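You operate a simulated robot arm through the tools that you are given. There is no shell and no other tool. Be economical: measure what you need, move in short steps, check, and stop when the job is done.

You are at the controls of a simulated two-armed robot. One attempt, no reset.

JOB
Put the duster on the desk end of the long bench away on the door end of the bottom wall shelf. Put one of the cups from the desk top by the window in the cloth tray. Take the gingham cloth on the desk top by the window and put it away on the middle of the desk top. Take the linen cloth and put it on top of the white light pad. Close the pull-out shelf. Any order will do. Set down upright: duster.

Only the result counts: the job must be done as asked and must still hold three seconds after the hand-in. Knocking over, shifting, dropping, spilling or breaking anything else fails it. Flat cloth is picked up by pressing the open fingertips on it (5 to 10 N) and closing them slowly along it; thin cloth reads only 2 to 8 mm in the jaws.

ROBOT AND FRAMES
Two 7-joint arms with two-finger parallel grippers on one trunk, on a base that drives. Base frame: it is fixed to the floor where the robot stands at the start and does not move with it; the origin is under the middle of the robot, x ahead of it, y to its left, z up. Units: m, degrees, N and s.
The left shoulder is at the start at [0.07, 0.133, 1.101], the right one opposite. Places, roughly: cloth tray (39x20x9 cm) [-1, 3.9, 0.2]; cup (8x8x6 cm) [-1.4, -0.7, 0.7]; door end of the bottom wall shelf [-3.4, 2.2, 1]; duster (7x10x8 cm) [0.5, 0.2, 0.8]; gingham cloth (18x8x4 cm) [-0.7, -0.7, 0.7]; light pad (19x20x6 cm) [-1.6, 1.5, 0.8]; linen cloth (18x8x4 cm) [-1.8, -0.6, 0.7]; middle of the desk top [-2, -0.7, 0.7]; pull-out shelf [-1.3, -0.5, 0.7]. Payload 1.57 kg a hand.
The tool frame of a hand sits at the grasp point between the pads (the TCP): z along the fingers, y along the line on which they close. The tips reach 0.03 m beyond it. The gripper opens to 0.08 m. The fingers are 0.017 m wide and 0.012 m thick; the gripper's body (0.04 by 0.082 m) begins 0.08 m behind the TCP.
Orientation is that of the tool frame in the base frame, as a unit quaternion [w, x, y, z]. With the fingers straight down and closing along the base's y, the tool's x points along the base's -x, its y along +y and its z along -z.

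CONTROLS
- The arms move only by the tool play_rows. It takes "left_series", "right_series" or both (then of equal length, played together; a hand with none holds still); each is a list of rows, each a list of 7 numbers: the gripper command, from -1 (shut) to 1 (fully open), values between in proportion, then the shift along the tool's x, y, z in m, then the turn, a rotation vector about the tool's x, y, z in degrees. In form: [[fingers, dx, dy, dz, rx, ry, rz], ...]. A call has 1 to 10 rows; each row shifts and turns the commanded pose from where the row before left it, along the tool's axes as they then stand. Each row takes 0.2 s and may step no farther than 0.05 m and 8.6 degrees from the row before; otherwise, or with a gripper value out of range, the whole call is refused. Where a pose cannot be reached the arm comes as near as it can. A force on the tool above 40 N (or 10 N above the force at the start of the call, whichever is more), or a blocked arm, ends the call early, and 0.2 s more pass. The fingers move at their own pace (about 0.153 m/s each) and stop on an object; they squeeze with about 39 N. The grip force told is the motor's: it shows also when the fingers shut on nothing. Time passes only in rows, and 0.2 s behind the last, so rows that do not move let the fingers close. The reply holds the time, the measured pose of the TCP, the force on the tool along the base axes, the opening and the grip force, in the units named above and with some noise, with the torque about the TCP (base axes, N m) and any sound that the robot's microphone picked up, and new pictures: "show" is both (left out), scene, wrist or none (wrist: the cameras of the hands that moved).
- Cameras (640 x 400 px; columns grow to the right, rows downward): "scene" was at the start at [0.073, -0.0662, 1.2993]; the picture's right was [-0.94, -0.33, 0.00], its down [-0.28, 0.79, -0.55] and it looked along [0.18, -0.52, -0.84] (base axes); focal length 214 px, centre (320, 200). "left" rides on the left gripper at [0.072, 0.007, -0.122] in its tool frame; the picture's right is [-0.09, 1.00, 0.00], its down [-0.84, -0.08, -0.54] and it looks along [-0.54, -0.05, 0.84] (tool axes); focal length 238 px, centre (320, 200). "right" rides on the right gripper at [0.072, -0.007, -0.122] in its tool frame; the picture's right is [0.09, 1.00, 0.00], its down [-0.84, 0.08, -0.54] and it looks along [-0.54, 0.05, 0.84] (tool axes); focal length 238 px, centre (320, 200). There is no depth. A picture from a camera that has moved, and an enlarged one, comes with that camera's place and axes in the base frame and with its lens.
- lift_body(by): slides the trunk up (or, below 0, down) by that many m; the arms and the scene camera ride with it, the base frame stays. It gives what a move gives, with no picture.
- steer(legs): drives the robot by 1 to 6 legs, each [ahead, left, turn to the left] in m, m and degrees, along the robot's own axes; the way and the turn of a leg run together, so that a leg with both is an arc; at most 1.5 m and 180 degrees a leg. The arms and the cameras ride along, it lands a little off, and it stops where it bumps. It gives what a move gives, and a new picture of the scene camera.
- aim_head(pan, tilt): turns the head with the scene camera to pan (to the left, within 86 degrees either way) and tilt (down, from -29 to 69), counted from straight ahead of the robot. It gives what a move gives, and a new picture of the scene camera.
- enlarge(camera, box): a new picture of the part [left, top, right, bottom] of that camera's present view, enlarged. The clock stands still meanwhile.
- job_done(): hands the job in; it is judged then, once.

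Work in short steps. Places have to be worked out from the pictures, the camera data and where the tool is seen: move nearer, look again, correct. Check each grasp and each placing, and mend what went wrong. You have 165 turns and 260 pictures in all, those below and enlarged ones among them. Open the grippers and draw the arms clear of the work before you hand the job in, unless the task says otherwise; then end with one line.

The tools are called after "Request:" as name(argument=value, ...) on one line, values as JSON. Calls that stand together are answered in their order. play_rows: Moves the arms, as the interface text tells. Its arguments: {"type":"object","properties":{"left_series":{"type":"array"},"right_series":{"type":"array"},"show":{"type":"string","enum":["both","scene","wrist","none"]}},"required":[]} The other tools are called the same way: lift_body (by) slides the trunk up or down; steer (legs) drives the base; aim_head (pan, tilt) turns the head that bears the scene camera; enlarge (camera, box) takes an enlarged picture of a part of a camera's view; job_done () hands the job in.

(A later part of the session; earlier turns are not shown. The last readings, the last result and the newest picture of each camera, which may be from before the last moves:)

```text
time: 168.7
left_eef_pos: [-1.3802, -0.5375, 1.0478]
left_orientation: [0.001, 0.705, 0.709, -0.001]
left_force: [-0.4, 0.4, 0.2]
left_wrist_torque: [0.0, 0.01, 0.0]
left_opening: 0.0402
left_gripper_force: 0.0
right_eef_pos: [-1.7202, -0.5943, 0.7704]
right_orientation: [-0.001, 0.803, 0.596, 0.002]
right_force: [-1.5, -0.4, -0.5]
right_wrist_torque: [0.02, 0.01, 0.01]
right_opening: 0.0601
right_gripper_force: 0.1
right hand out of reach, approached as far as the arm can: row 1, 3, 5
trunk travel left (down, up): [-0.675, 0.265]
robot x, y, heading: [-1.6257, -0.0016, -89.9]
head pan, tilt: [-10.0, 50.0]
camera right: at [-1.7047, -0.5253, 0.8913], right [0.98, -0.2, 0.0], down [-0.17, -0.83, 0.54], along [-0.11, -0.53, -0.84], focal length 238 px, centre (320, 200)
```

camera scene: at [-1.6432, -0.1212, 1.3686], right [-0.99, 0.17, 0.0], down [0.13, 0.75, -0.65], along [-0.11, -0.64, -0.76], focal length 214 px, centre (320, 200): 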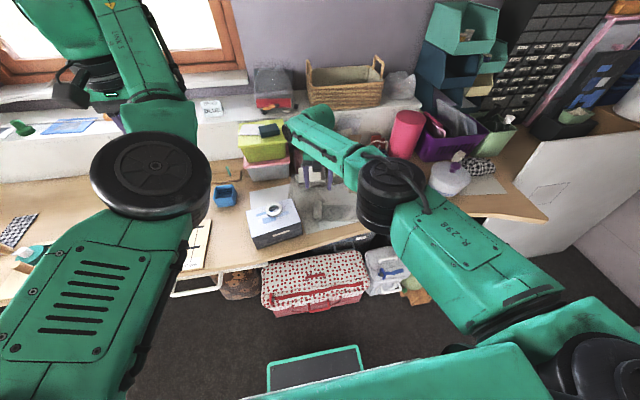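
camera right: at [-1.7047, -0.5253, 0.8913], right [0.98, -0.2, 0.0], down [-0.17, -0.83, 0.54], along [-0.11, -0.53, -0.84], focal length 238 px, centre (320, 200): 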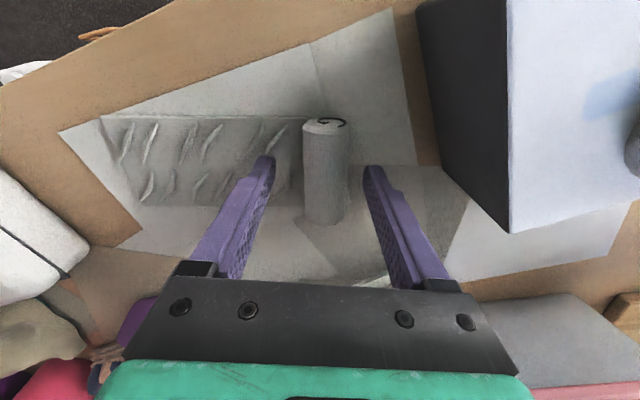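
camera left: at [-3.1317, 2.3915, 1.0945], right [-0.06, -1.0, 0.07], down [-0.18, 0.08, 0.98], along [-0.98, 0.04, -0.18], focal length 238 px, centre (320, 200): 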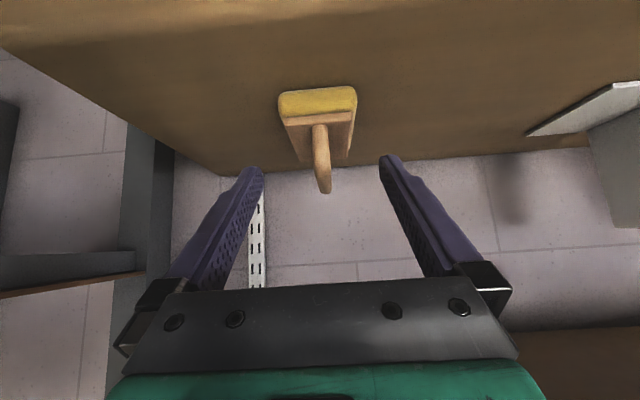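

The arm is short of reach here; I lift slightly, pull the hand back, and drive 6 cm nearer.

Request:
play_rows(right_series=[[0.5, 0, 0, -0.04, 0, 0, 0], [0.5, 0.03, 0, 0, 0, 0, 0], [0.5, 0.03, 0, 0, 0, 0, 0]], show="none")

Request:
steer(legs=[[0.065, -0.017, 0]])

Request:
enlarge(camera="right", box=[160, 50, 520, 275])

```text
time: 169.4
left_eef_pos: [-1.3802, -0.5376, 1.0493]
left_orientation: [0.001, 0.706, 0.708, -0.001]
left_force: [1.0, 0.3, -0.1]
left_wrist_torque: [0.0, 0.0, 0.0]
left_opening: 0.0398
left_gripper_force: 0.0
right_eef_pos: [-1.7186, -0.593, 0.8087]
right_orientation: [-0.001, 0.803, 0.596, 0.002]
right_force: [-0.9, 0.6, 0.5]
right_wrist_torque: [-0.01, -0.04, -0.03]
right_opening: 0.0601
right_gripper_force: 0.1
right hand out of reach, approached as far as the arm can: row 2, 3
trunk travel left (down, up): [-0.675, 0.265]
robot x, y, heading: [-1.627, 0.0001, -89.9]
head pan, tilt: [-10.0, 50.0]
```

```text
time: 170.4
left_eef_pos: [-1.3964, -0.6008, 1.0503]
left_orientation: [0.002, 0.706, 0.708, -0.002]
left_force: [-0.2, 0.2, 0.6]
left_wrist_torque: [0.01, -0.01, 0.03]
left_opening: 0.0401
left_gripper_force: 0.0
right_eef_pos: [-1.7363, -0.6577, 0.8101]
right_orientation: [-0.001, 0.803, 0.596, 0.001]
right_force: [0.4, 0.2, 0.5]
right_wrist_torque: [0.0, -0.01, -0.01]
right_opening: 0.0599
right_gripper_force: 0.0
trunk travel left (down, up): [-0.675, 0.265]
robot x, y, heading: [-1.6407, -0.0654, -89.9]
head pan, tilt: [-10.0, 50.0]
camera scene: at [-1.6571, -0.1897, 1.3082], right [-0.99, 0.17, 0.0], down [0.13, 0.75, -0.64], along [-0.11, -0.63, -0.77], focal length 214 px, centre (320, 200)
```

scene: 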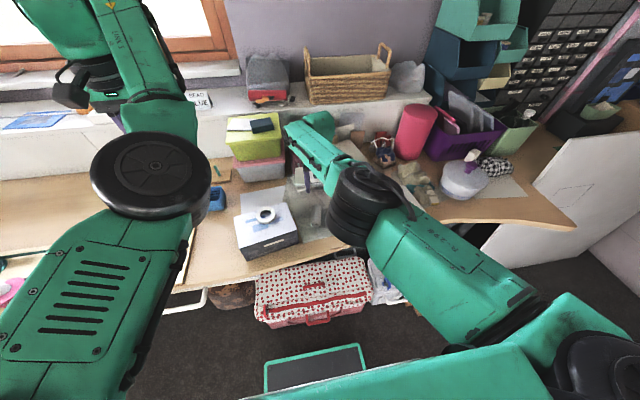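

```text
1.78 times, centred on (340, 162) of right
camera zoom: at [-1.7211, -0.5886, 0.9319], right [0.98, -0.2, 0.0], down [-0.17, -0.82, 0.54], along [-0.11, -0.53, -0.84], focal length 424 px, centre (284, 267)
```

zoom: 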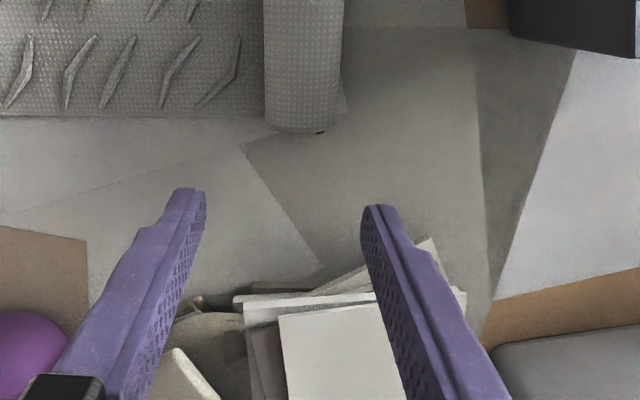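

Move the hand back over the roll centre.

Request:
play_rows(right_series=[[0.5, 0.03, 0.001, 0, 0, 0, 0], [0.5, 0.03, 0.001, 0, 0, 0, 0], [0.5, 0, 0, 0, 0, 0, 0]], show="wrist")

```text
time: 171.2
left_eef_pos: [-1.3962, -0.6016, 1.0483]
left_orientation: [0.002, 0.706, 0.709, -0.001]
left_force: [0.1, -0.8, 1.0]
left_wrist_torque: [0.0, -0.03, 0.05]
left_opening: 0.0401
left_gripper_force: 0.0
right_eef_pos: [-1.7351, -0.6589, 0.8089]
right_orientation: [-0.002, 0.804, 0.595, 0.001]
right_force: [0.0, -0.3, 0.0]
right_wrist_torque: [-0.01, 0.0, 0.0]
right_opening: 0.0601
right_gripper_force: 0.1
right hand out of reach, approached as far as the arm can: row 1, 2
trunk travel left (down, up): [-0.675, 0.265]
robot x, y, heading: [-1.6394, -0.0644, -89.8]
head pan, tilt: [-10.0, 50.0]
camera right: at [-1.7211, -0.5897, 0.9311], right [0.98, -0.2, 0.0], down [-0.17, -0.83, 0.54], along [-0.11, -0.53, -0.84], focal length 238 px, centre (320, 200)
```

right: 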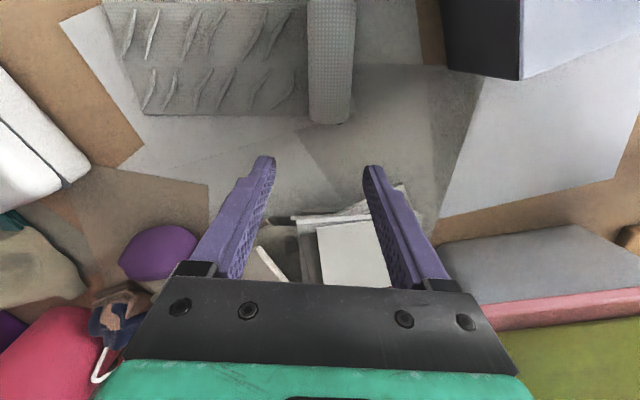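

The arm resists retracting in this cramped posture. I raise the hand, swing it out to the right in the robot frame, and shift the base left instead.

Request:
play_rows(right_series=[[0.5, 0, 0, -0.04, 0, 0, 0], [0.5, 0, 0, -0.04, 0, 0, 0], [0.5, 0, -0.045, 0, 0, 0, -8.5], [0.5, 0, -0.045, 0, 0, 0, -8.5], [0.5, 0.01, -0.045, 0, 0, 0, 0], [0.5, 0.02, -0.045, 0, 0, 0, 0], [0.5, 0.02, -0.045, 0, 0, 0, 0], [0.5, 0.02, -0.03, 0, 0, 0, 0]], show="none")

Request:
steer(legs=[[0, 0.25, 0]])

Request:
enlarge(camera="right", box=[0, 0, 640, 400])

```text
time: 173.1
left_eef_pos: [-1.3974, -0.6008, 1.0497]
left_orientation: [0.002, 0.706, 0.708, -0.001]
left_force: [-0.2, -0.6, 0.1]
left_wrist_torque: [0.01, 0.01, 0.02]
left_opening: 0.0399
left_gripper_force: 0.0
right_eef_pos: [-1.99, -0.5682, 0.8877]
right_orientation: [-0.001, 0.707, 0.707, 0.002]
right_force: [-0.7, -0.4, -0.3]
right_wrist_torque: [0.0, 0.0, 0.02]
right_opening: 0.0599
right_gripper_force: 0.1
right hand out of reach, approached as far as the arm can: row 1
trunk travel left (down, up): [-0.675, 0.265]
robot x, y, heading: [-1.6428, -0.0592, -90.0]
head pan, tilt: [-10.0, 50.0]
```

```text
time: 174.9
left_eef_pos: [-1.1441, -0.6012, 1.049]
left_orientation: [0.002, 0.706, 0.708, -0.001]
left_force: [0.8, 0.0, 0.0]
left_wrist_torque: [0.0, 0.01, 0.0]
left_opening: 0.0402
left_gripper_force: 0.1
right_eef_pos: [-1.7371, -0.5711, 0.889]
right_orientation: [-0.001, 0.706, 0.708, 0.001]
right_force: [0.4, 0.0, -0.5]
right_wrist_torque: [0.03, 0.01, -0.02]
right_opening: 0.0601
right_gripper_force: 0.0
trunk travel left (down, up): [-0.675, 0.265]
robot x, y, heading: [-1.3883, -0.0633, -89.9]
head pan, tilt: [-10.0, 50.0]
camera scene: at [-1.4055, -0.1907, 1.308], right [-0.99, 0.17, 0.0], down [0.13, 0.75, -0.64], along [-0.11, -0.63, -0.77], focal length 214 px, centre (320, 200)
```

scene: 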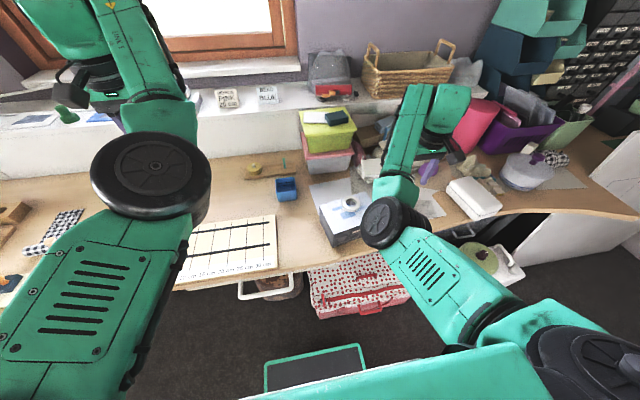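

```text
1.00 times, centred on (320, 200) of right
camera zoom: at [-1.7434, -0.4997, 1.0109], right [1.0, 0.09, 0.0], down [0.08, -0.84, 0.54], along [0.05, -0.54, -0.84], focal length 238 px, centre (320, 200)
```

zoom: 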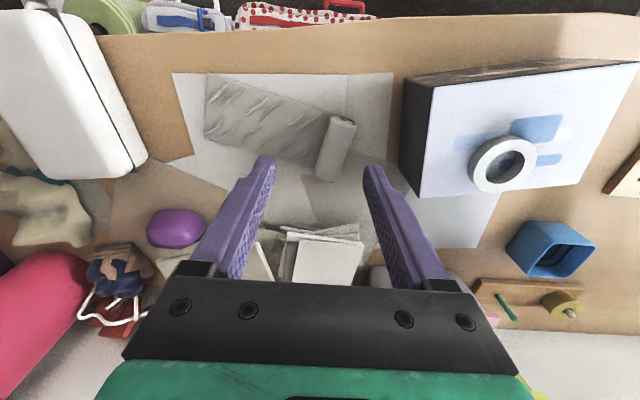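

Now good posture. Go to roll centre, yaw 17°, and descend.

Request:
play_rows(right_series=[[0.5, -0.03, 0.0213, 0, 0, 0, 0], [0.5, 0, 0, 0.02, 0, 0, 8.5], [0.5, 0, 0, 0.02, 0, 0, 8.5], [0.5, 0, 0, 0.03, 0, 0, 0]], show="wrist")

```text
time: 175.9
left_eef_pos: [-1.1444, -0.602, 1.0483]
left_orientation: [0.001, 0.706, 0.708, -0.002]
left_force: [0.8, -0.3, -0.2]
left_wrist_torque: [-0.01, -0.03, -0.01]
left_opening: 0.0401
left_gripper_force: 0.0
right_eef_pos: [-1.7146, -0.5994, 0.8188]
right_orientation: [-0.001, 0.804, 0.595, 0.001]
right_force: [0.3, -0.3, -0.3]
right_wrist_torque: [0.0, 0.0, 0.02]
right_opening: 0.06
right_gripper_force: 0.1
trunk travel left (down, up): [-0.675, 0.265]
robot x, y, heading: [-1.3931, -0.0657, -89.9]
head pan, tilt: [-10.0, 50.0]
camera right: at [-1.7006, -0.5309, 0.9402], right [0.98, -0.2, 0.0], down [-0.17, -0.83, 0.54], along [-0.11, -0.53, -0.84], focal length 238 px, centre (320, 200)
```

right: 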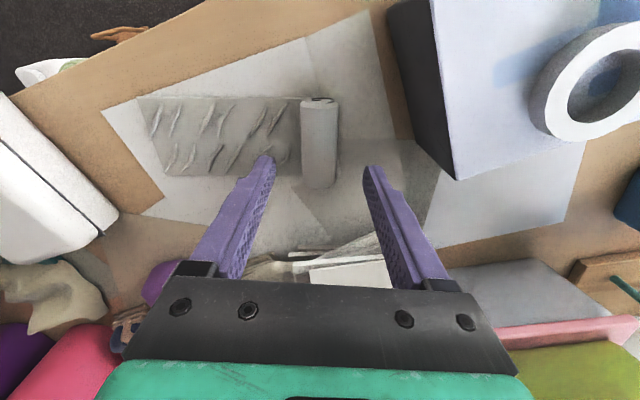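

Centred. Descend to light contact.

Request:
play_rows(right_series=[[0.5, 0, -0.001, 0.03, 0, 0, 0], [0.5, 0, 0, 0.015, 0, 0, 0], [0.5, 0, 0, 0.005, 0, 0, 0], [0.5, 0, 0, 0.004, 0, 0, 0], [0.5, 0, 0, 0.004, 0, 0, 0], [0.5, 0, 0, 0.003, 0, 0, 0]], show="wrist")

```text
time: 177.3
left_eef_pos: [-1.1436, -0.6022, 1.0483]
left_orientation: [0.001, 0.706, 0.708, -0.001]
left_force: [-1.1, -0.1, -0.1]
left_wrist_torque: [-0.01, -0.01, 0.01]
left_opening: 0.0397
left_gripper_force: 0.1
right_eef_pos: [-1.716, -0.5995, 0.7579]
right_orientation: [-0.002, 0.804, 0.595, 0.001]
right_force: [0.1, 0.0, -0.2]
right_wrist_torque: [-0.01, -0.03, -0.01]
right_opening: 0.0598
right_gripper_force: 0.0
trunk travel left (down, up): [-0.675, 0.265]
robot x, y, heading: [-1.3891, -0.0684, -89.8]
head pan, tilt: [-10.0, 50.0]
camera right: at [-1.701, -0.5298, 0.8795], right [0.98, -0.2, 0.0], down [-0.17, -0.83, 0.54], along [-0.11, -0.53, -0.84], focal length 238 px, centre (320, 200)
```

right: 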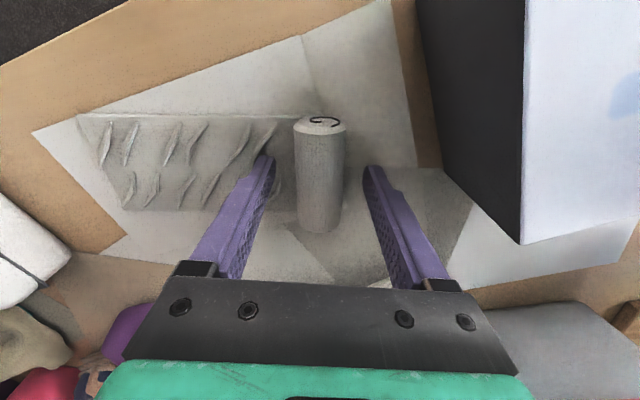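

Request:
play_rows(right_series=[[0.5, 0, 0, 0.003, 0, 0, 0], [0.5, 0, 0, 0.003, 0, 0, 0], [0.5, 0, 0, 0.003, 0, 0, 0]], show="none")

```text
time: 178.1
left_eef_pos: [-1.1421, -0.6002, 1.0503]
left_orientation: [0.002, 0.705, 0.709, -0.003]
left_force: [0.5, 0.7, 0.7]
left_wrist_torque: [0.01, -0.01, -0.02]
left_opening: 0.0399
left_gripper_force: 0.0
right_eef_pos: [-1.716, -0.5985, 0.7539]
right_orientation: [0.001, 0.804, 0.595, -0.003]
right_force: [-2.0, -2.9, 19.1]
right_wrist_torque: [0.11, 0.6, 0.13]
right_opening: 0.0601
right_gripper_force: 0.2
trunk travel left (down, up): [-0.675, 0.265]
robot x, y, heading: [-1.393, -0.0677, -89.8]
head pan, tilt: [-10.0, 50.0]
```

Contact at z 0.754 (19 N). Back up 4 mm, then close slowly on the roll.

Request:
play_rows(right_series=[[0.5, 0, 0, -0.004, 0, 0, 0], [0.2, 0, 0, -0.001, 0, 0, 0], [-0.1, 0, 0, 0, 0, 0, 0], [-0.4, 0, 0, 0, 0, 0, 0], [-0.7, 0, 0, 0, 0, 0, 0], [-1, 0, 0, 0, 0, 0, 0], [-1, 0, 0, 0, 0, 0, 0]], show="wrist")

```text
time: 179.7
left_eef_pos: [-1.1438, -0.601, 1.0499]
left_orientation: [0.001, 0.706, 0.708, -0.002]
left_force: [-0.3, -0.4, 1.1]
left_wrist_torque: [-0.03, 0.02, 0.02]
left_opening: 0.0402
left_gripper_force: 0.0
right_eef_pos: [-1.7153, -0.5992, 0.7539]
right_orientation: [-0.001, 0.803, 0.595, 0.001]
right_force: [1.7, 0.0, 1.1]
right_wrist_torque: [0.05, 0.02, 0.01]
right_opening: 0.0307
right_gripper_force: 39.2
trunk travel left (down, up): [-0.675, 0.265]
robot x, y, heading: [-1.39, -0.0628, -90.0]
head pan, tilt: [-10.0, 50.0]
camera right: at [-1.7007, -0.5295, 0.8759], right [0.98, -0.2, 0.0], down [-0.17, -0.83, 0.54], along [-0.11, -0.53, -0.84], focal length 238 px, centre (320, 200)
```

right: 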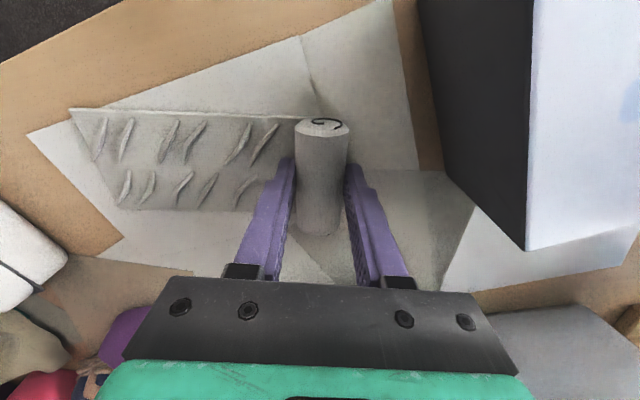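

Gripped at 31 mm. Lift and check.

Request:
play_rows(right_series=[[-1, 0, 0, -0.02, 0, 0, 0], [-1, 0, 0, -0.03, 0, 0, 0], [-1, 0, 0, -0.03, 0, 0, 0], [-1, 0, 0, -0.03, 0, 0, 0], [-1, 0, 0, -0.03, 0, 0, 0], [-1, 0, 0, -0.03, 0, 0, 0]])

```text
time: 181.1
left_eef_pos: [-1.1429, -0.6013, 1.0486]
left_orientation: [0.001, 0.705, 0.709, -0.002]
left_force: [0.7, -0.8, -0.4]
left_wrist_torque: [0.01, 0.04, 0.0]
left_opening: 0.0398
left_gripper_force: 0.0
right_eef_pos: [-1.7159, -0.5981, 0.9234]
right_orientation: [-0.001, 0.803, 0.596, 0.001]
right_force: [0.6, 0.2, 0.3]
right_wrist_torque: [-0.02, -0.03, -0.03]
right_opening: 0.0295
right_gripper_force: 39.1
trunk travel left (down, up): [-0.675, 0.265]
robot x, y, heading: [-1.3942, -0.0683, -89.5]
head pan, tilt: [-10.0, 50.0]
camera scene: at [-1.4046, -0.1903, 1.308], right [-0.99, 0.17, 0.0], down [0.13, 0.75, -0.64], along [-0.11, -0.63, -0.77], focal length 214 px, centre (320, 200)
camera right: at [-1.7014, -0.5299, 1.0464], right [0.98, -0.2, 0.0], down [-0.17, -0.83, 0.54], along [-0.11, -0.53, -0.84], focal length 238 px, centre (320, 200)
```

scene: 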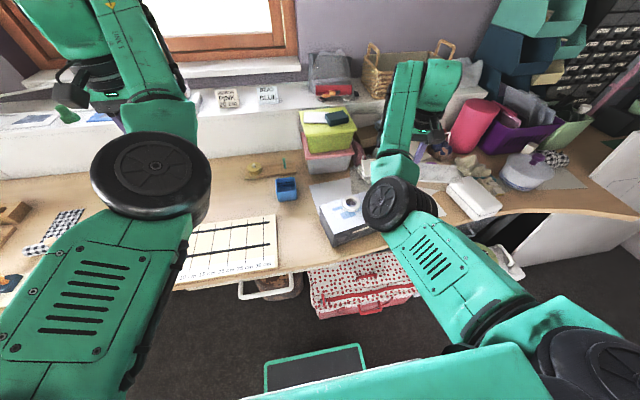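
right: 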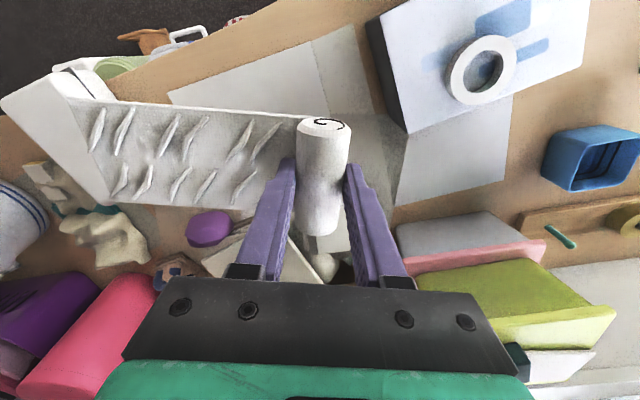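

The linen came up as a stiff piece. Keeping it in the right hand, I draw it up and back, then shift left to fetch the gingham with the left hand.

Request:
play_rows(right_series=[[-1, 0, 0, -0.03, 0, 0, 0], [-1, 0, 0, -0.03, 0, 0, 0], [-1, 0.03, -0.01, -0.02, 0, 0, -6], [-1, 0.03, -0.01, 0, 0, 0, -6], [-1, 0.03, -0.01, 0, 0, 0, -5], [-1, 0.03, -0.01, 0, 0, 0, 0], [-1, 0.03, -0.01, 0, 0, 0, 0]], show="none")

Request:
aim_head(pan=25, tilt=50)

Request:
steer(legs=[[-0.02, 0.45, 0]])

Request:
enlarge(camera="left", box=[0, 0, 640, 400])

```text
time: 182.7
left_eef_pos: [-1.1453, -0.6002, 1.05]
left_orientation: [0.002, 0.706, 0.709, -0.001]
left_force: [1.0, 0.4, 0.1]
left_wrist_torque: [-0.03, 0.01, 0.01]
left_opening: 0.04
left_gripper_force: 0.0
right_eef_pos: [-1.7616, -0.4542, 1.0045]
right_orientation: [0.0, 0.706, 0.709, 0.002]
right_force: [0.1, 0.0, -1.0]
right_wrist_torque: [-0.03, -0.06, -0.01]
right_opening: 0.0294
right_gripper_force: 38.7
right hand out of reach, approached as far as the arm can: row 5, 6
trunk travel left (down, up): [-0.675, 0.265]
robot x, y, heading: [-1.3943, -0.0655, -89.7]
head pan, tilt: [-10.0, 50.0]
```

```text
time: 183.7
left_eef_pos: [-1.143, -0.6017, 1.0484]
left_orientation: [0.001, 0.706, 0.709, -0.001]
left_force: [-0.8, 0.6, 0.1]
left_wrist_torque: [-0.02, -0.02, 0.03]
left_opening: 0.0403
left_gripper_force: 0.1
right_eef_pos: [-1.7621, -0.4554, 1.0046]
right_orientation: [-0.001, 0.706, 0.708, 0.002]
right_force: [-0.6, 0.5, -0.3]
right_wrist_torque: [0.03, -0.03, 0.04]
right_opening: 0.0295
right_gripper_force: 39.0
trunk travel left (down, up): [-0.675, 0.265]
robot x, y, heading: [-1.3888, -0.0656, -90.0]
head pan, tilt: [25.0, 50.0]
camera scene: at [-1.3593, -0.1844, 1.308], right [-0.91, -0.42, 0.0], down [-0.32, 0.69, -0.64], along [0.27, -0.58, -0.77], focal length 214 px, centre (320, 200)
```

scene: 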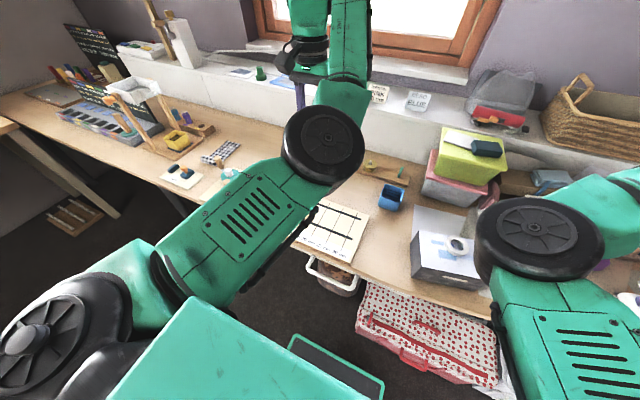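

```text
time: 186.4
left_eef_pos: [-0.6952, -0.5809, 1.0495]
left_orientation: [0.001, 0.707, 0.707, -0.002]
left_force: [-0.5, -0.6, 0.3]
left_wrist_torque: [0.0, 0.03, 0.04]
left_opening: 0.0402
left_gripper_force: 0.1
right_eef_pos: [-1.3129, -0.4347, 1.004]
right_orientation: [-0.001, 0.707, 0.707, 0.001]
right_force: [-0.6, -0.2, 0.4]
right_wrist_torque: [-0.01, -0.01, 0.01]
right_opening: 0.0297
right_gripper_force: 39.3
trunk travel left (down, up): [-0.675, 0.265]
robot x, y, heading: [-0.9437, -0.0429, -89.9]
head pan, tilt: [25.0, 50.0]
camera scene: at [-0.9104, -0.1637, 1.308], right [-0.91, -0.42, 0.0], down [-0.32, 0.69, -0.64], along [0.27, -0.58, -0.77], focal length 214 px, centre (320, 200)
```

scene: 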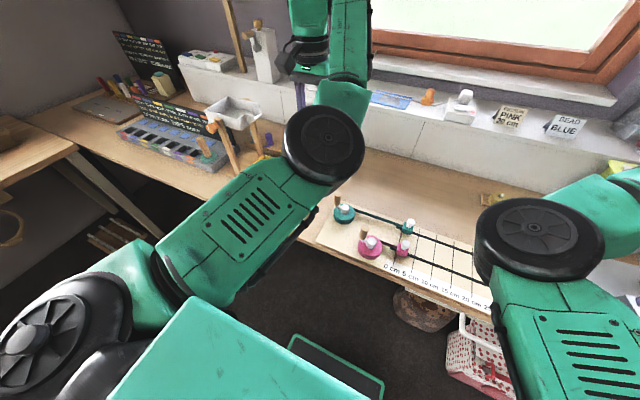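

```text
1.00 times, centred on (320, 200) of left
camera zoom: at [-0.6892, -0.5087, 1.1729], right [1.0, -0.09, 0.0], down [-0.08, -0.84, 0.54], along [-0.05, -0.54, -0.84], focal length 238 px, centre (320, 200)
```

zoom: 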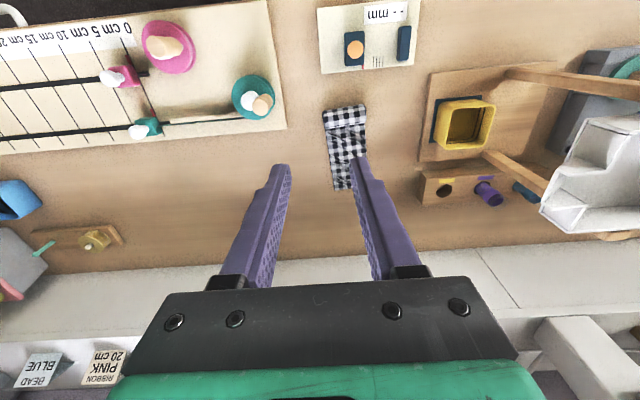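

Request:
enlarge(camera="left", box=[280, 80, 420, 210])

```text
3.08 times, centred on (350, 145) of left
camera zoom: at [-0.6892, -0.5087, 1.1729], right [1.0, -0.09, 0.0], down [-0.08, -0.84, 0.54], along [-0.05, -0.54, -0.84], focal length 733 px, centre (228, 369)
```

zoom: 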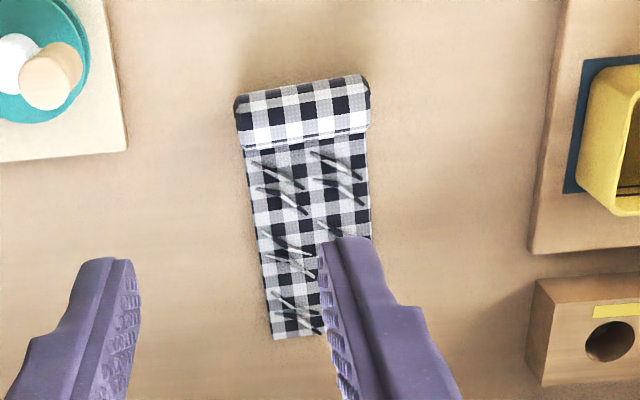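

The gingham's roll is at its near end, centre [-0.654,-0.616], axis along x. I turn the left wrist 86° so the jaws close across it.

Request:
play_rows(left_series=[[0.5, 0, 0, 0, 0, 0, 8.6], [0.5, 0, 0, 0, 0, 0, 8.6], [0.5, 0, 0, 0, 0, 0, 8.6], [0.5, 0, 0, 0, 0, 0, 8.6], [0.5, 0, 0, 0, 0, 0, 8.6], [0.5, 0, 0, 0, 0, 0, 8.6], [0.5, 0, 0, 0, 0, 0, 8.6], [0.5, 0, 0, 0, 0, 0, 8.6], [0.5, 0, 0, 0, 0, 0, 8.6], [0.5, 0, 0, 0, 0, 0, 8.6]])

```text
time: 188.6
left_eef_pos: [-0.695, -0.5812, 1.0496]
left_orientation: [0.002, 0.999, 0.034, -0.001]
left_force: [-0.7, 0.1, 0.5]
left_wrist_torque: [-0.03, -0.01, 0.03]
left_opening: 0.0602
left_gripper_force: 0.1
right_eef_pos: [-1.3115, -0.4342, 1.0056]
right_orientation: [0.0, 0.707, 0.707, 0.002]
right_force: [-0.3, 0.2, 0.1]
right_wrist_torque: [-0.01, -0.03, 0.04]
right_opening: 0.0298
right_gripper_force: 39.0
trunk travel left (down, up): [-0.675, 0.265]
robot x, y, heading: [-0.9404, -0.0441, -89.8]
head pan, tilt: [25.0, 50.0]
camera scene: at [-0.91, -0.1636, 1.308], right [-0.91, -0.42, 0.0], down [-0.32, 0.69, -0.64], along [0.27, -0.58, -0.77], focal length 214 px, centre (320, 200)
camera left: at [-0.6228, -0.5823, 1.173], right [-0.02, -1.0, 0.0], down [-0.84, 0.02, 0.54], along [-0.54, 0.01, -0.84], focal length 238 px, centre (320, 200)
```

scene: 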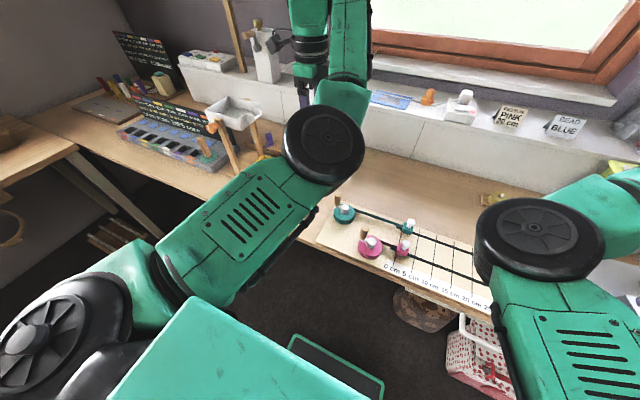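
left: 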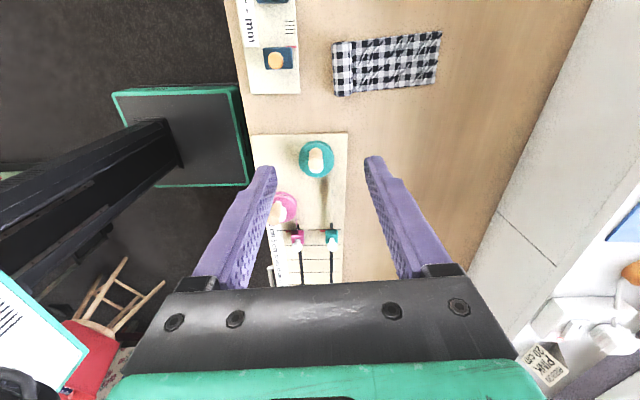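

Wrist turned. Move over the roll and descend.

Request:
play_rows(left_series=[[0.5, 0.02, 0.0194, 0.02, 0, 0, 0], [0.5, 0.0195, 0.0194, 0.02, 0, 0, 0], [0.5, 0, 0, 0.045, 0, 0, 0], [0.5, 0, 0, 0.045, 0, 0, 0], [0.5, 0, 0, 0.045, 0, 0, 0], [0.5, 0, 0, 0.045, 0, 0, 0], [0.5, 0, 0, 0.02, 0, 0, 0]])

```text
time: 190.2
left_eef_pos: [-0.6538, -0.619, 0.8086]
left_orientation: [0.002, 0.999, 0.036, -0.001]
left_force: [-0.3, -0.2, -0.8]
left_wrist_torque: [-0.03, -0.01, 0.01]
left_opening: 0.0599
left_gripper_force: 0.1
right_eef_pos: [-1.3127, -0.4343, 1.005]
right_orientation: [0.0, 0.706, 0.708, 0.002]
right_force: [1.0, -0.3, -0.8]
right_wrist_torque: [-0.02, -0.02, -0.03]
right_opening: 0.0296
right_gripper_force: 38.9
trunk travel left (down, up): [-0.675, 0.265]
robot x, y, heading: [-0.9422, -0.0435, -90.1]
head pan, tilt: [25.0, 50.0]
camera scene: at [-0.9097, -0.1637, 1.308], right [-0.91, -0.42, 0.0], down [-0.32, 0.69, -0.64], along [0.27, -0.58, -0.77], focal length 214 px, centre (320, 200)
camera left: at [-0.5807, -0.6193, 0.9325], right [-0.02, -1.0, 0.0], down [-0.84, 0.02, 0.54], along [-0.54, 0.01, -0.84], focal length 238 px, centre (320, 200)
```

scene: 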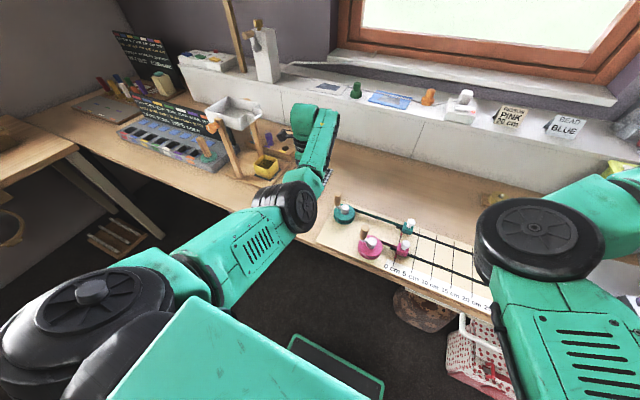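
left: 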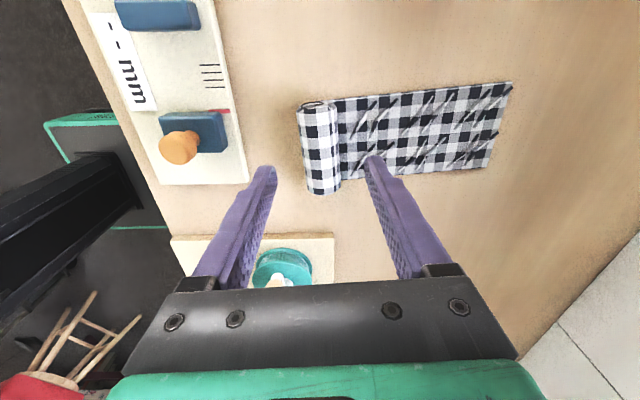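

Centred on the roll. Descend to z≈0.759 and close slowly.

Request:
play_rows(left_series=[[0.5, 0, 0, 0.03, 0, 0, 0], [0.5, 0, 0, 0.012, 0, 0, 0], [0.5, 0, 0, 0.007, 0, 0, 0], [0.2, 0, 0, 0, 0, 0, 0], [-0.1, 0, 0, 0, 0, 0, 0], [-0.4, 0, 0, 0, 0, 0, 0], [-0.7, 0, 0, 0, 0, 0, 0], [-1, 0, 0, 0, 0, 0, 0], [-1, 0, 0, 0, 0, 0, 0]], show="wrist")

```text
time: 192.2
left_eef_pos: [-0.6545, -0.618, 0.7598]
left_orientation: [0.001, 0.999, 0.035, -0.001]
left_force: [-0.1, 0.8, 0.4]
left_wrist_torque: [-0.01, 0.02, -0.02]
left_opening: 0.0294
left_gripper_force: 39.1
right_eef_pos: [-1.3115, -0.4341, 1.0048]
right_orientation: [-0.001, 0.707, 0.707, 0.002]
right_force: [-0.4, 0.1, -0.3]
right_wrist_torque: [-0.02, 0.0, 0.0]
right_opening: 0.0295
right_gripper_force: 38.9
trunk travel left (down, up): [-0.675, 0.265]
robot x, y, heading: [-0.9446, -0.0436, -89.9]
head pan, tilt: [25.0, 50.0]
camera left: at [-0.5813, -0.6193, 0.8836], right [-0.02, -1.0, 0.0], down [-0.84, 0.02, 0.54], along [-0.54, 0.01, -0.84], focal length 238 px, centre (320, 200)
```

left: 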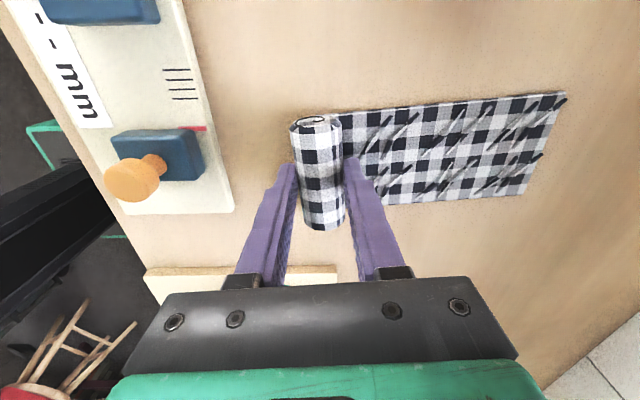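

Gripped at 29 mm. Lift high, then drive right along the desk to the middle.

Request:
play_rows(left_series=[[-1, 0, 0, -0.03, 0, 0, 0], [-1, 0, 0, -0.04, 0, 0, 0], [-1, 0, 0, -0.05, 0, 0, 0], [-1, 0, 0, -0.05, 0, 0, 0], [-1, 0, 0, -0.05, 0, 0, 0], [-1, 0, -0.03, -0.03, 0, 0, 0], [-1, 0, -0.03, -0.02, 0, 0, 0]], show="wrist")

Request:
aim_head(pan=-20, tilt=50)

Request:
steer(legs=[[0, -1.2, 0]])

```text
time: 193.8
left_eef_pos: [-0.6581, -0.5557, 1.0308]
left_orientation: [0.001, 0.999, 0.036, -0.002]
left_force: [0.5, -0.6, 0.0]
left_wrist_torque: [0.02, -0.01, 0.01]
left_opening: 0.0297
left_gripper_force: 38.8
right_eef_pos: [-1.3128, -0.4321, 1.0058]
right_orientation: [-0.001, 0.706, 0.708, 0.003]
right_force: [-0.4, -0.7, -0.1]
right_wrist_torque: [-0.02, -0.05, -0.02]
right_opening: 0.0296
right_gripper_force: 38.6
trunk travel left (down, up): [-0.675, 0.265]
robot x, y, heading: [-0.9384, -0.0425, -90.0]
head pan, tilt: [25.0, 50.0]
camera left: at [-0.5849, -0.5571, 1.1549], right [-0.02, -1.0, 0.0], down [-0.84, 0.02, 0.54], along [-0.54, 0.01, -0.84], focal length 238 px, centre (320, 200)
```

left: 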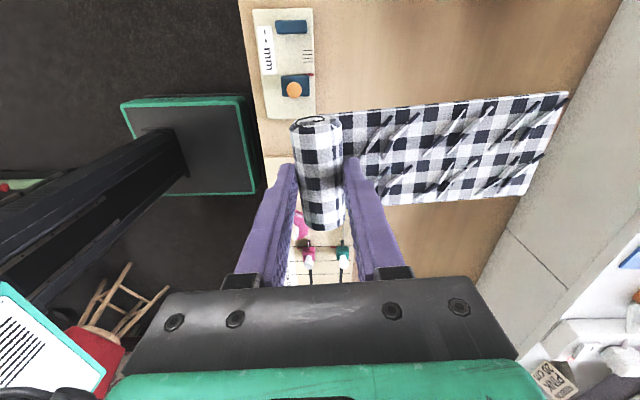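

```text
time: 194.9
left_eef_pos: [-0.6569, -0.558, 1.0303]
left_orientation: [0.001, 0.999, 0.036, -0.001]
left_force: [0.5, -0.5, -0.6]
left_wrist_torque: [0.05, 0.0, 0.02]
left_opening: 0.0294
left_gripper_force: 38.8
right_eef_pos: [-1.3123, -0.4332, 1.005]
right_orientation: [0.0, 0.707, 0.708, 0.002]
right_force: [-0.8, 0.8, 0.7]
right_wrist_torque: [-0.03, -0.01, 0.01]
right_opening: 0.0291
right_gripper_force: 39.2
trunk travel left (down, up): [-0.675, 0.265]
robot x, y, heading: [-0.9407, -0.0438, -90.0]
head pan, tilt: [-20.0, 50.0]
camera scene: at [-0.9687, -0.1663, 1.308], right [-0.94, 0.34, 0.0], down [0.26, 0.72, -0.64], along [-0.22, -0.6, -0.77], focal length 214 px, centre (320, 200)
```

scene: 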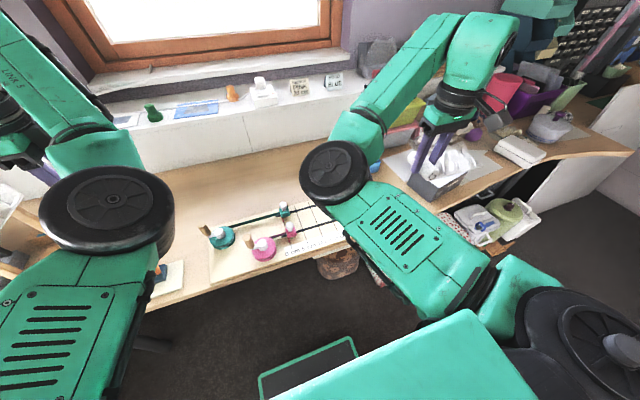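

```text
time: 201.0
left_eef_pos: [-1.8523, -0.5597, 1.031]
left_orientation: [0.001, 0.999, 0.037, -0.001]
left_force: [0.2, -0.1, -1.6]
left_wrist_torque: [-0.03, 0.03, 0.03]
left_opening: 0.0298
left_gripper_force: 38.8
right_eef_pos: [-2.5074, -0.4345, 1.0039]
right_orientation: [0.0, 0.707, 0.707, 0.002]
right_force: [-0.8, -0.6, -0.8]
right_wrist_torque: [0.0, -0.01, -0.05]
right_opening: 0.0294
right_gripper_force: 38.6
trunk travel left (down, up): [-0.675, 0.265]
robot x, y, heading: [-2.1378, -0.0472, -90.1]
head pan, tilt: [-20.0, 50.0]
camera scene: at [-2.1641, -0.1673, 1.308], right [-0.94, 0.34, 0.0], down [0.26, 0.72, -0.64], along [-0.22, -0.6, -0.77], focal length 214 px, centre (320, 200)
```

scene: 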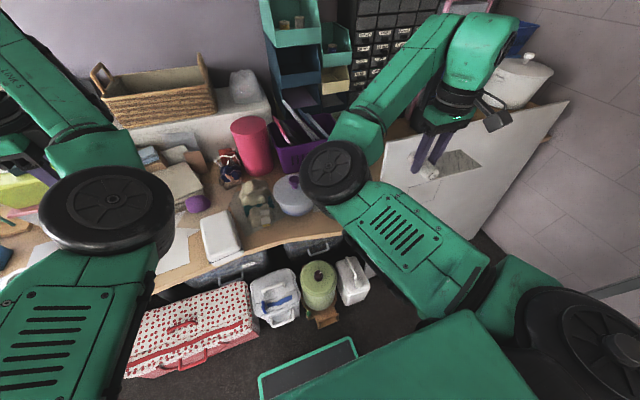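

Request:
aim_head(pan=15, tilt=55)

Request:
enlarge(camera="left", box=[0, 0, 640, 400])

```text
time: 202.0
left_eef_pos: [-1.8517, -0.5582, 1.0295]
left_orientation: [0.001, 0.999, 0.036, -0.001]
left_force: [-1.2, 0.2, 0.5]
left_wrist_torque: [0.04, 0.05, 0.03]
left_opening: 0.0294
left_gripper_force: 38.9
right_eef_pos: [-2.5077, -0.4342, 1.0051]
right_orientation: [-0.002, 0.707, 0.707, 0.002]
right_force: [0.1, -0.1, 0.3]
right_wrist_torque: [-0.01, 0.0, -0.01]
right_opening: 0.0295
right_gripper_force: 39.1
trunk travel left (down, up): [-0.675, 0.265]
robot x, y, heading: [-2.14, -0.0415, -90.1]
head pan, tilt: [15.0, 55.0]
camera scene: at [-2.1192, -0.1646, 1.3015], right [-0.97, -0.26, 0.0], down [-0.21, 0.79, -0.57], along [0.15, -0.55, -0.82], focal length 214 px, centre (320, 200)
```

scene: 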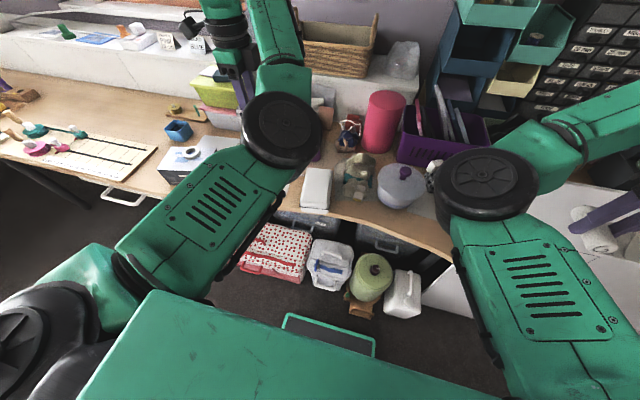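

```text
1.00 times, centred on (320, 200) of left
camera zoom: at [-1.7797, -0.5596, 1.1543], right [-0.02, -1.0, 0.0], down [-0.84, 0.02, 0.54], along [-0.54, 0.01, -0.84], focal length 238 px, centre (320, 200)
```

zoom: 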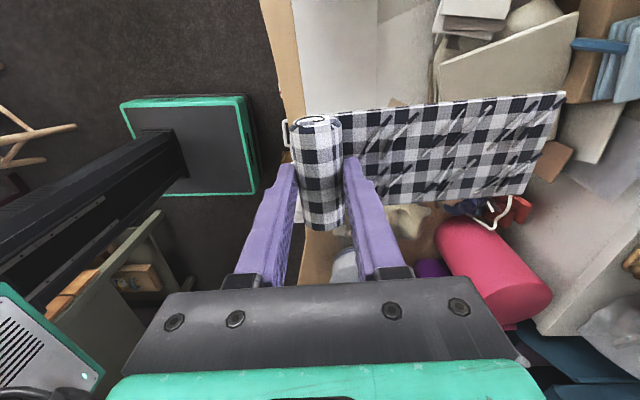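

Below the cloth lies clear sheet (x −1.89…−1.81, y −0.54…−0.72), beside the white box. Lower the gingham straight down.

Request:
play_rows(left_series=[[-1, 0, 0, 0.045, 0, 0, 0], [-1, 0, 0, 0.045, 0, 0, 0], [-1, 0, 0, 0.045, 0, 0, 0], [-1, 0, 0, 0.045, 0, 0, 0], [-1, 0, 0, 0.03, 0, 0, 0]])

```text
time: 203.2
left_eef_pos: [-1.8529, -0.5585, 0.822]
left_orientation: [0.004, 0.999, 0.036, 0.001]
left_force: [0.5, -1.0, 6.1]
left_wrist_torque: [-1.05, 0.16, 0.07]
left_opening: 0.0301
left_gripper_force: 39.4
right_eef_pos: [-2.509, -0.4332, 1.0051]
right_orientation: [-0.001, 0.707, 0.707, 0.002]
right_force: [0.1, 0.1, 0.1]
right_wrist_torque: [0.03, 0.01, -0.01]
right_opening: 0.0295
right_gripper_force: 38.9
trunk travel left (down, up): [-0.675, 0.265]
robot x, y, heading: [-2.1364, -0.0475, -90.1]
head pan, tilt: [15.0, 55.0]
camera scene: at [-2.1197, -0.1627, 1.3019], right [-0.97, -0.26, 0.0], down [-0.21, 0.79, -0.57], along [0.15, -0.56, -0.82], focal length 214 px, centre (320, 200)
camera left: at [-1.781, -0.5593, 0.9461], right [-0.02, -1.0, 0.01], down [-0.84, 0.02, 0.54], along [-0.54, 0.01, -0.84], focal length 238 px, centre (320, 200)
```

scene: 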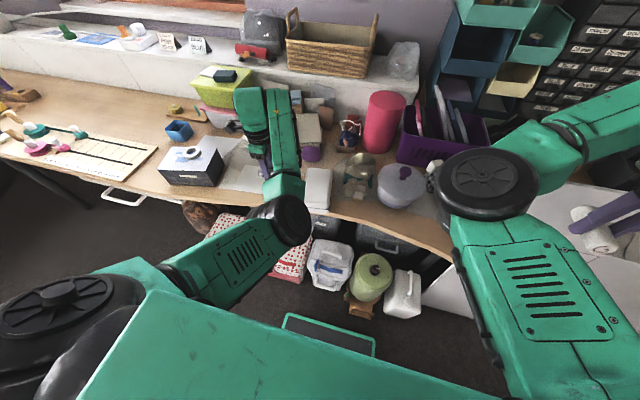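
left: 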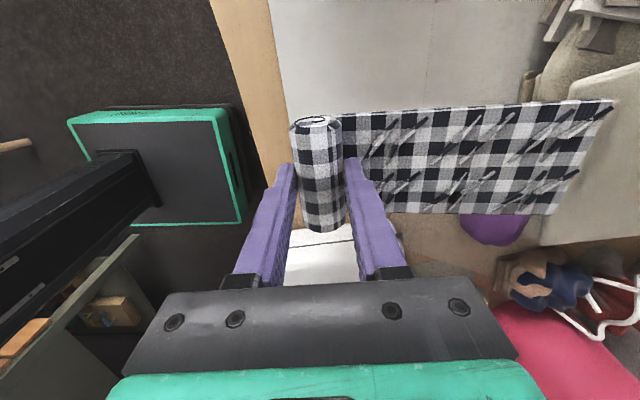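

The far end is touching something (likely the book stack). Raise, shift 3.3 cm toward me and 1.5 cm left, and lower again.

Request:
play_rows(left_series=[[-1, 0, 0, -0.03, 0, 0, 0], [-1, 0.0172, -0.032, 0, 0, 0, 0], [-1, 0, 0, 0, 0, 0, 0]], show="wrist")

Request:
enlarge(camera="scene", box=[200, 80, 440, 220])

```text
time: 204.0
left_eef_pos: [-1.8378, -0.5251, 0.8491]
left_orientation: [0.0, 0.999, 0.035, -0.001]
left_force: [0.8, 0.5, 0.0]
left_wrist_torque: [0.04, -0.01, -0.02]
left_opening: 0.0299
left_gripper_force: 39.4
right_eef_pos: [-2.5082, -0.4358, 1.0044]
right_orientation: [-0.001, 0.707, 0.707, 0.003]
right_force: [-0.8, -0.4, 0.2]
right_wrist_torque: [-0.04, -0.02, 0.01]
right_opening: 0.0291
right_gripper_force: 38.9
trunk travel left (down, up): [-0.675, 0.265]
robot x, y, heading: [-2.1385, -0.0424, -90.2]
head pan, tilt: [15.0, 55.0]
camera left: at [-1.7662, -0.5274, 0.974], right [-0.02, -1.0, 0.0], down [-0.84, 0.02, 0.54], along [-0.54, 0.01, -0.84], focal length 238 px, centre (320, 200)
```

left: 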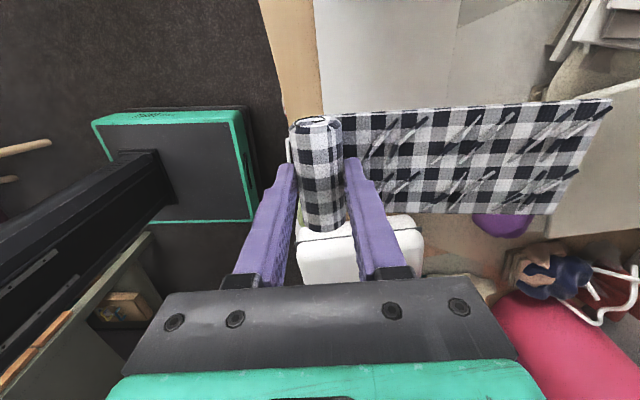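

```text
2.67 times, centred on (320, 150) of scene
camera zoom: at [-2.1195, -0.1655, 1.3014], right [-0.97, -0.26, 0.0], down [-0.21, 0.79, -0.57], along [0.15, -0.55, -0.82], focal length 572 px, centre (320, 333)
```

zoom: 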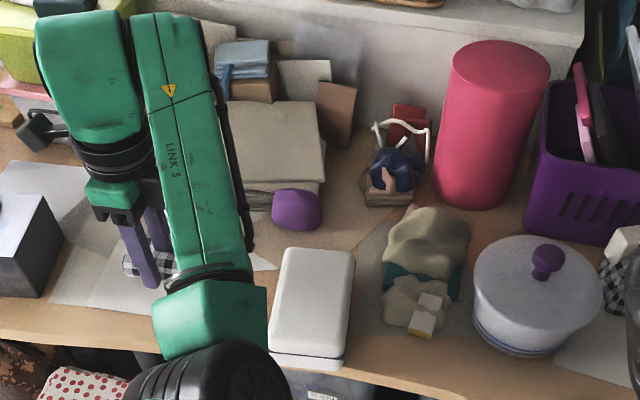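

Clear now. Lower slowly to the desk.

Request:
play_rows(left_series=[[-1, 0, 0, 0.03, 0, 0, 0], [-1, 0, 0, 0.025, 0, 0, 0], [-1, 0, 0, 0.015, 0, 0, 0], [-1, 0, 0, 0.006, 0, 0, 0], [-1, 0, 0, 0.004, 0, 0, 0], [-1, 0, 0, 0.004, 0, 0, 0]], show="wrist")

```text
time: 205.4
left_eef_pos: [-1.8375, -0.5267, 0.7658]
left_orientation: [0.001, 0.999, 0.035, -0.001]
left_force: [0.3, 0.5, -1.3]
left_wrist_torque: [0.01, 0.03, 0.02]
left_opening: 0.0301
left_gripper_force: 39.1
right_eef_pos: [-2.5078, -0.4346, 1.0046]
right_orientation: [-0.001, 0.707, 0.707, 0.002]
right_force: [-0.1, 1.1, 0.6]
right_wrist_torque: [0.01, 0.01, -0.01]
right_opening: 0.0294
right_gripper_force: 38.5
trunk travel left (down, up): [-0.675, 0.265]
robot x, y, heading: [-2.1384, -0.0463, -90.1]
head pan, tilt: [15.0, 55.0]
camera left: at [-1.7655, -0.5274, 0.8898], right [-0.02, -1.0, 0.0], down [-0.84, 0.02, 0.54], along [-0.54, 0.01, -0.84], focal length 238 px, centre (320, 200)
```

left: 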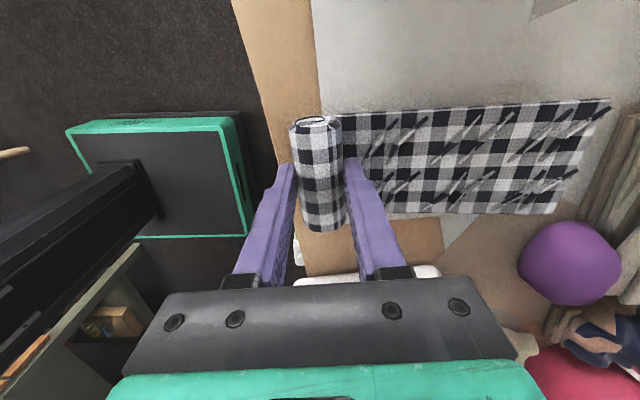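

Nearly down, no obstruction. Last few mm, then release and rise.

Request:
play_rows(left_series=[[-1, 0, 0, 0.003, 0, 0, 0], [-1, 0, 0, 0.002, 0, 0, 0], [-0.2, 0, 0, 0, 0, 0, 0], [0.5, 0, 0, 0, 0, 0, 0], [0.5, 0, 0, 0, 0, 0, 0], [0.5, 0, 0, -0.03, 0, 0, 0], [0.5, 0, 0, -0.05, 0, 0, 0], [0.5, 0, 0, -0.05, 0, 0, 0], [0.5, 0, 0, -0.05, 0, 0, 0]])

```text
time: 207.4
left_eef_pos: [-1.8307, -0.5308, 0.9392]
left_orientation: [0.001, 0.999, 0.034, -0.001]
left_force: [0.1, 0.1, 0.8]
left_wrist_torque: [-0.03, -0.01, -0.01]
left_opening: 0.0601
left_gripper_force: 0.2
left hand out of reach, approached as far as the arm can: row 9
right_eef_pos: [-2.5078, -0.4337, 1.006]
right_orientation: [0.0, 0.707, 0.707, 0.003]
right_force: [0.4, 0.9, -0.2]
right_wrist_torque: [0.04, 0.02, 0.02]
right_opening: 0.0295
right_gripper_force: 38.8
trunk travel left (down, up): [-0.675, 0.265]
robot x, y, heading: [-2.1352, -0.0449, -90.0]
head pan, tilt: [15.0, 55.0]
camera scene: at [-2.1189, -0.164, 1.3015], right [-0.97, -0.26, 0.0], down [-0.21, 0.79, -0.57], along [0.15, -0.55, -0.82], focal length 214 px, centre (320, 200)
camera left: at [-1.7578, -0.5322, 1.0629], right [-0.02, -1.0, 0.0], down [-0.84, 0.02, 0.54], along [-0.54, 0.01, -0.84], focal length 238 px, centre (320, 200)
```

scene: 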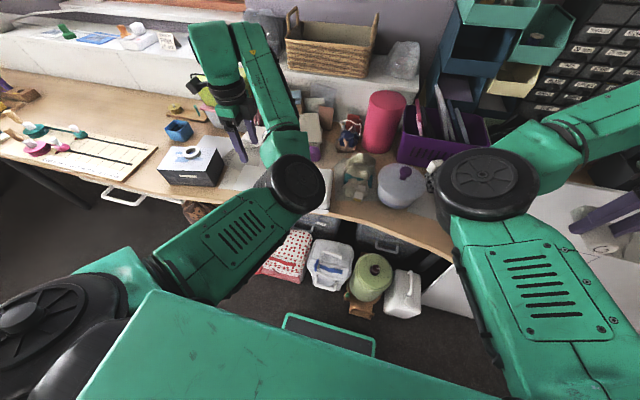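
left: 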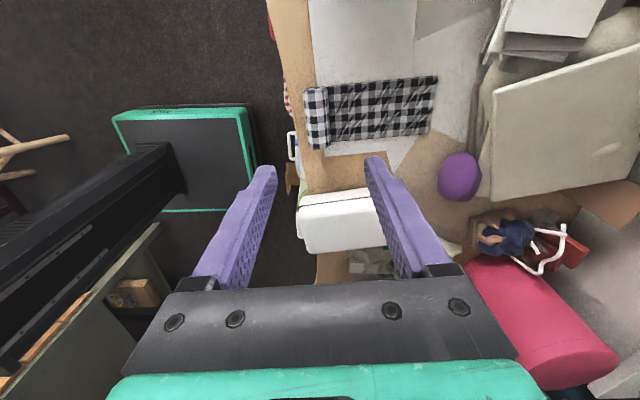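

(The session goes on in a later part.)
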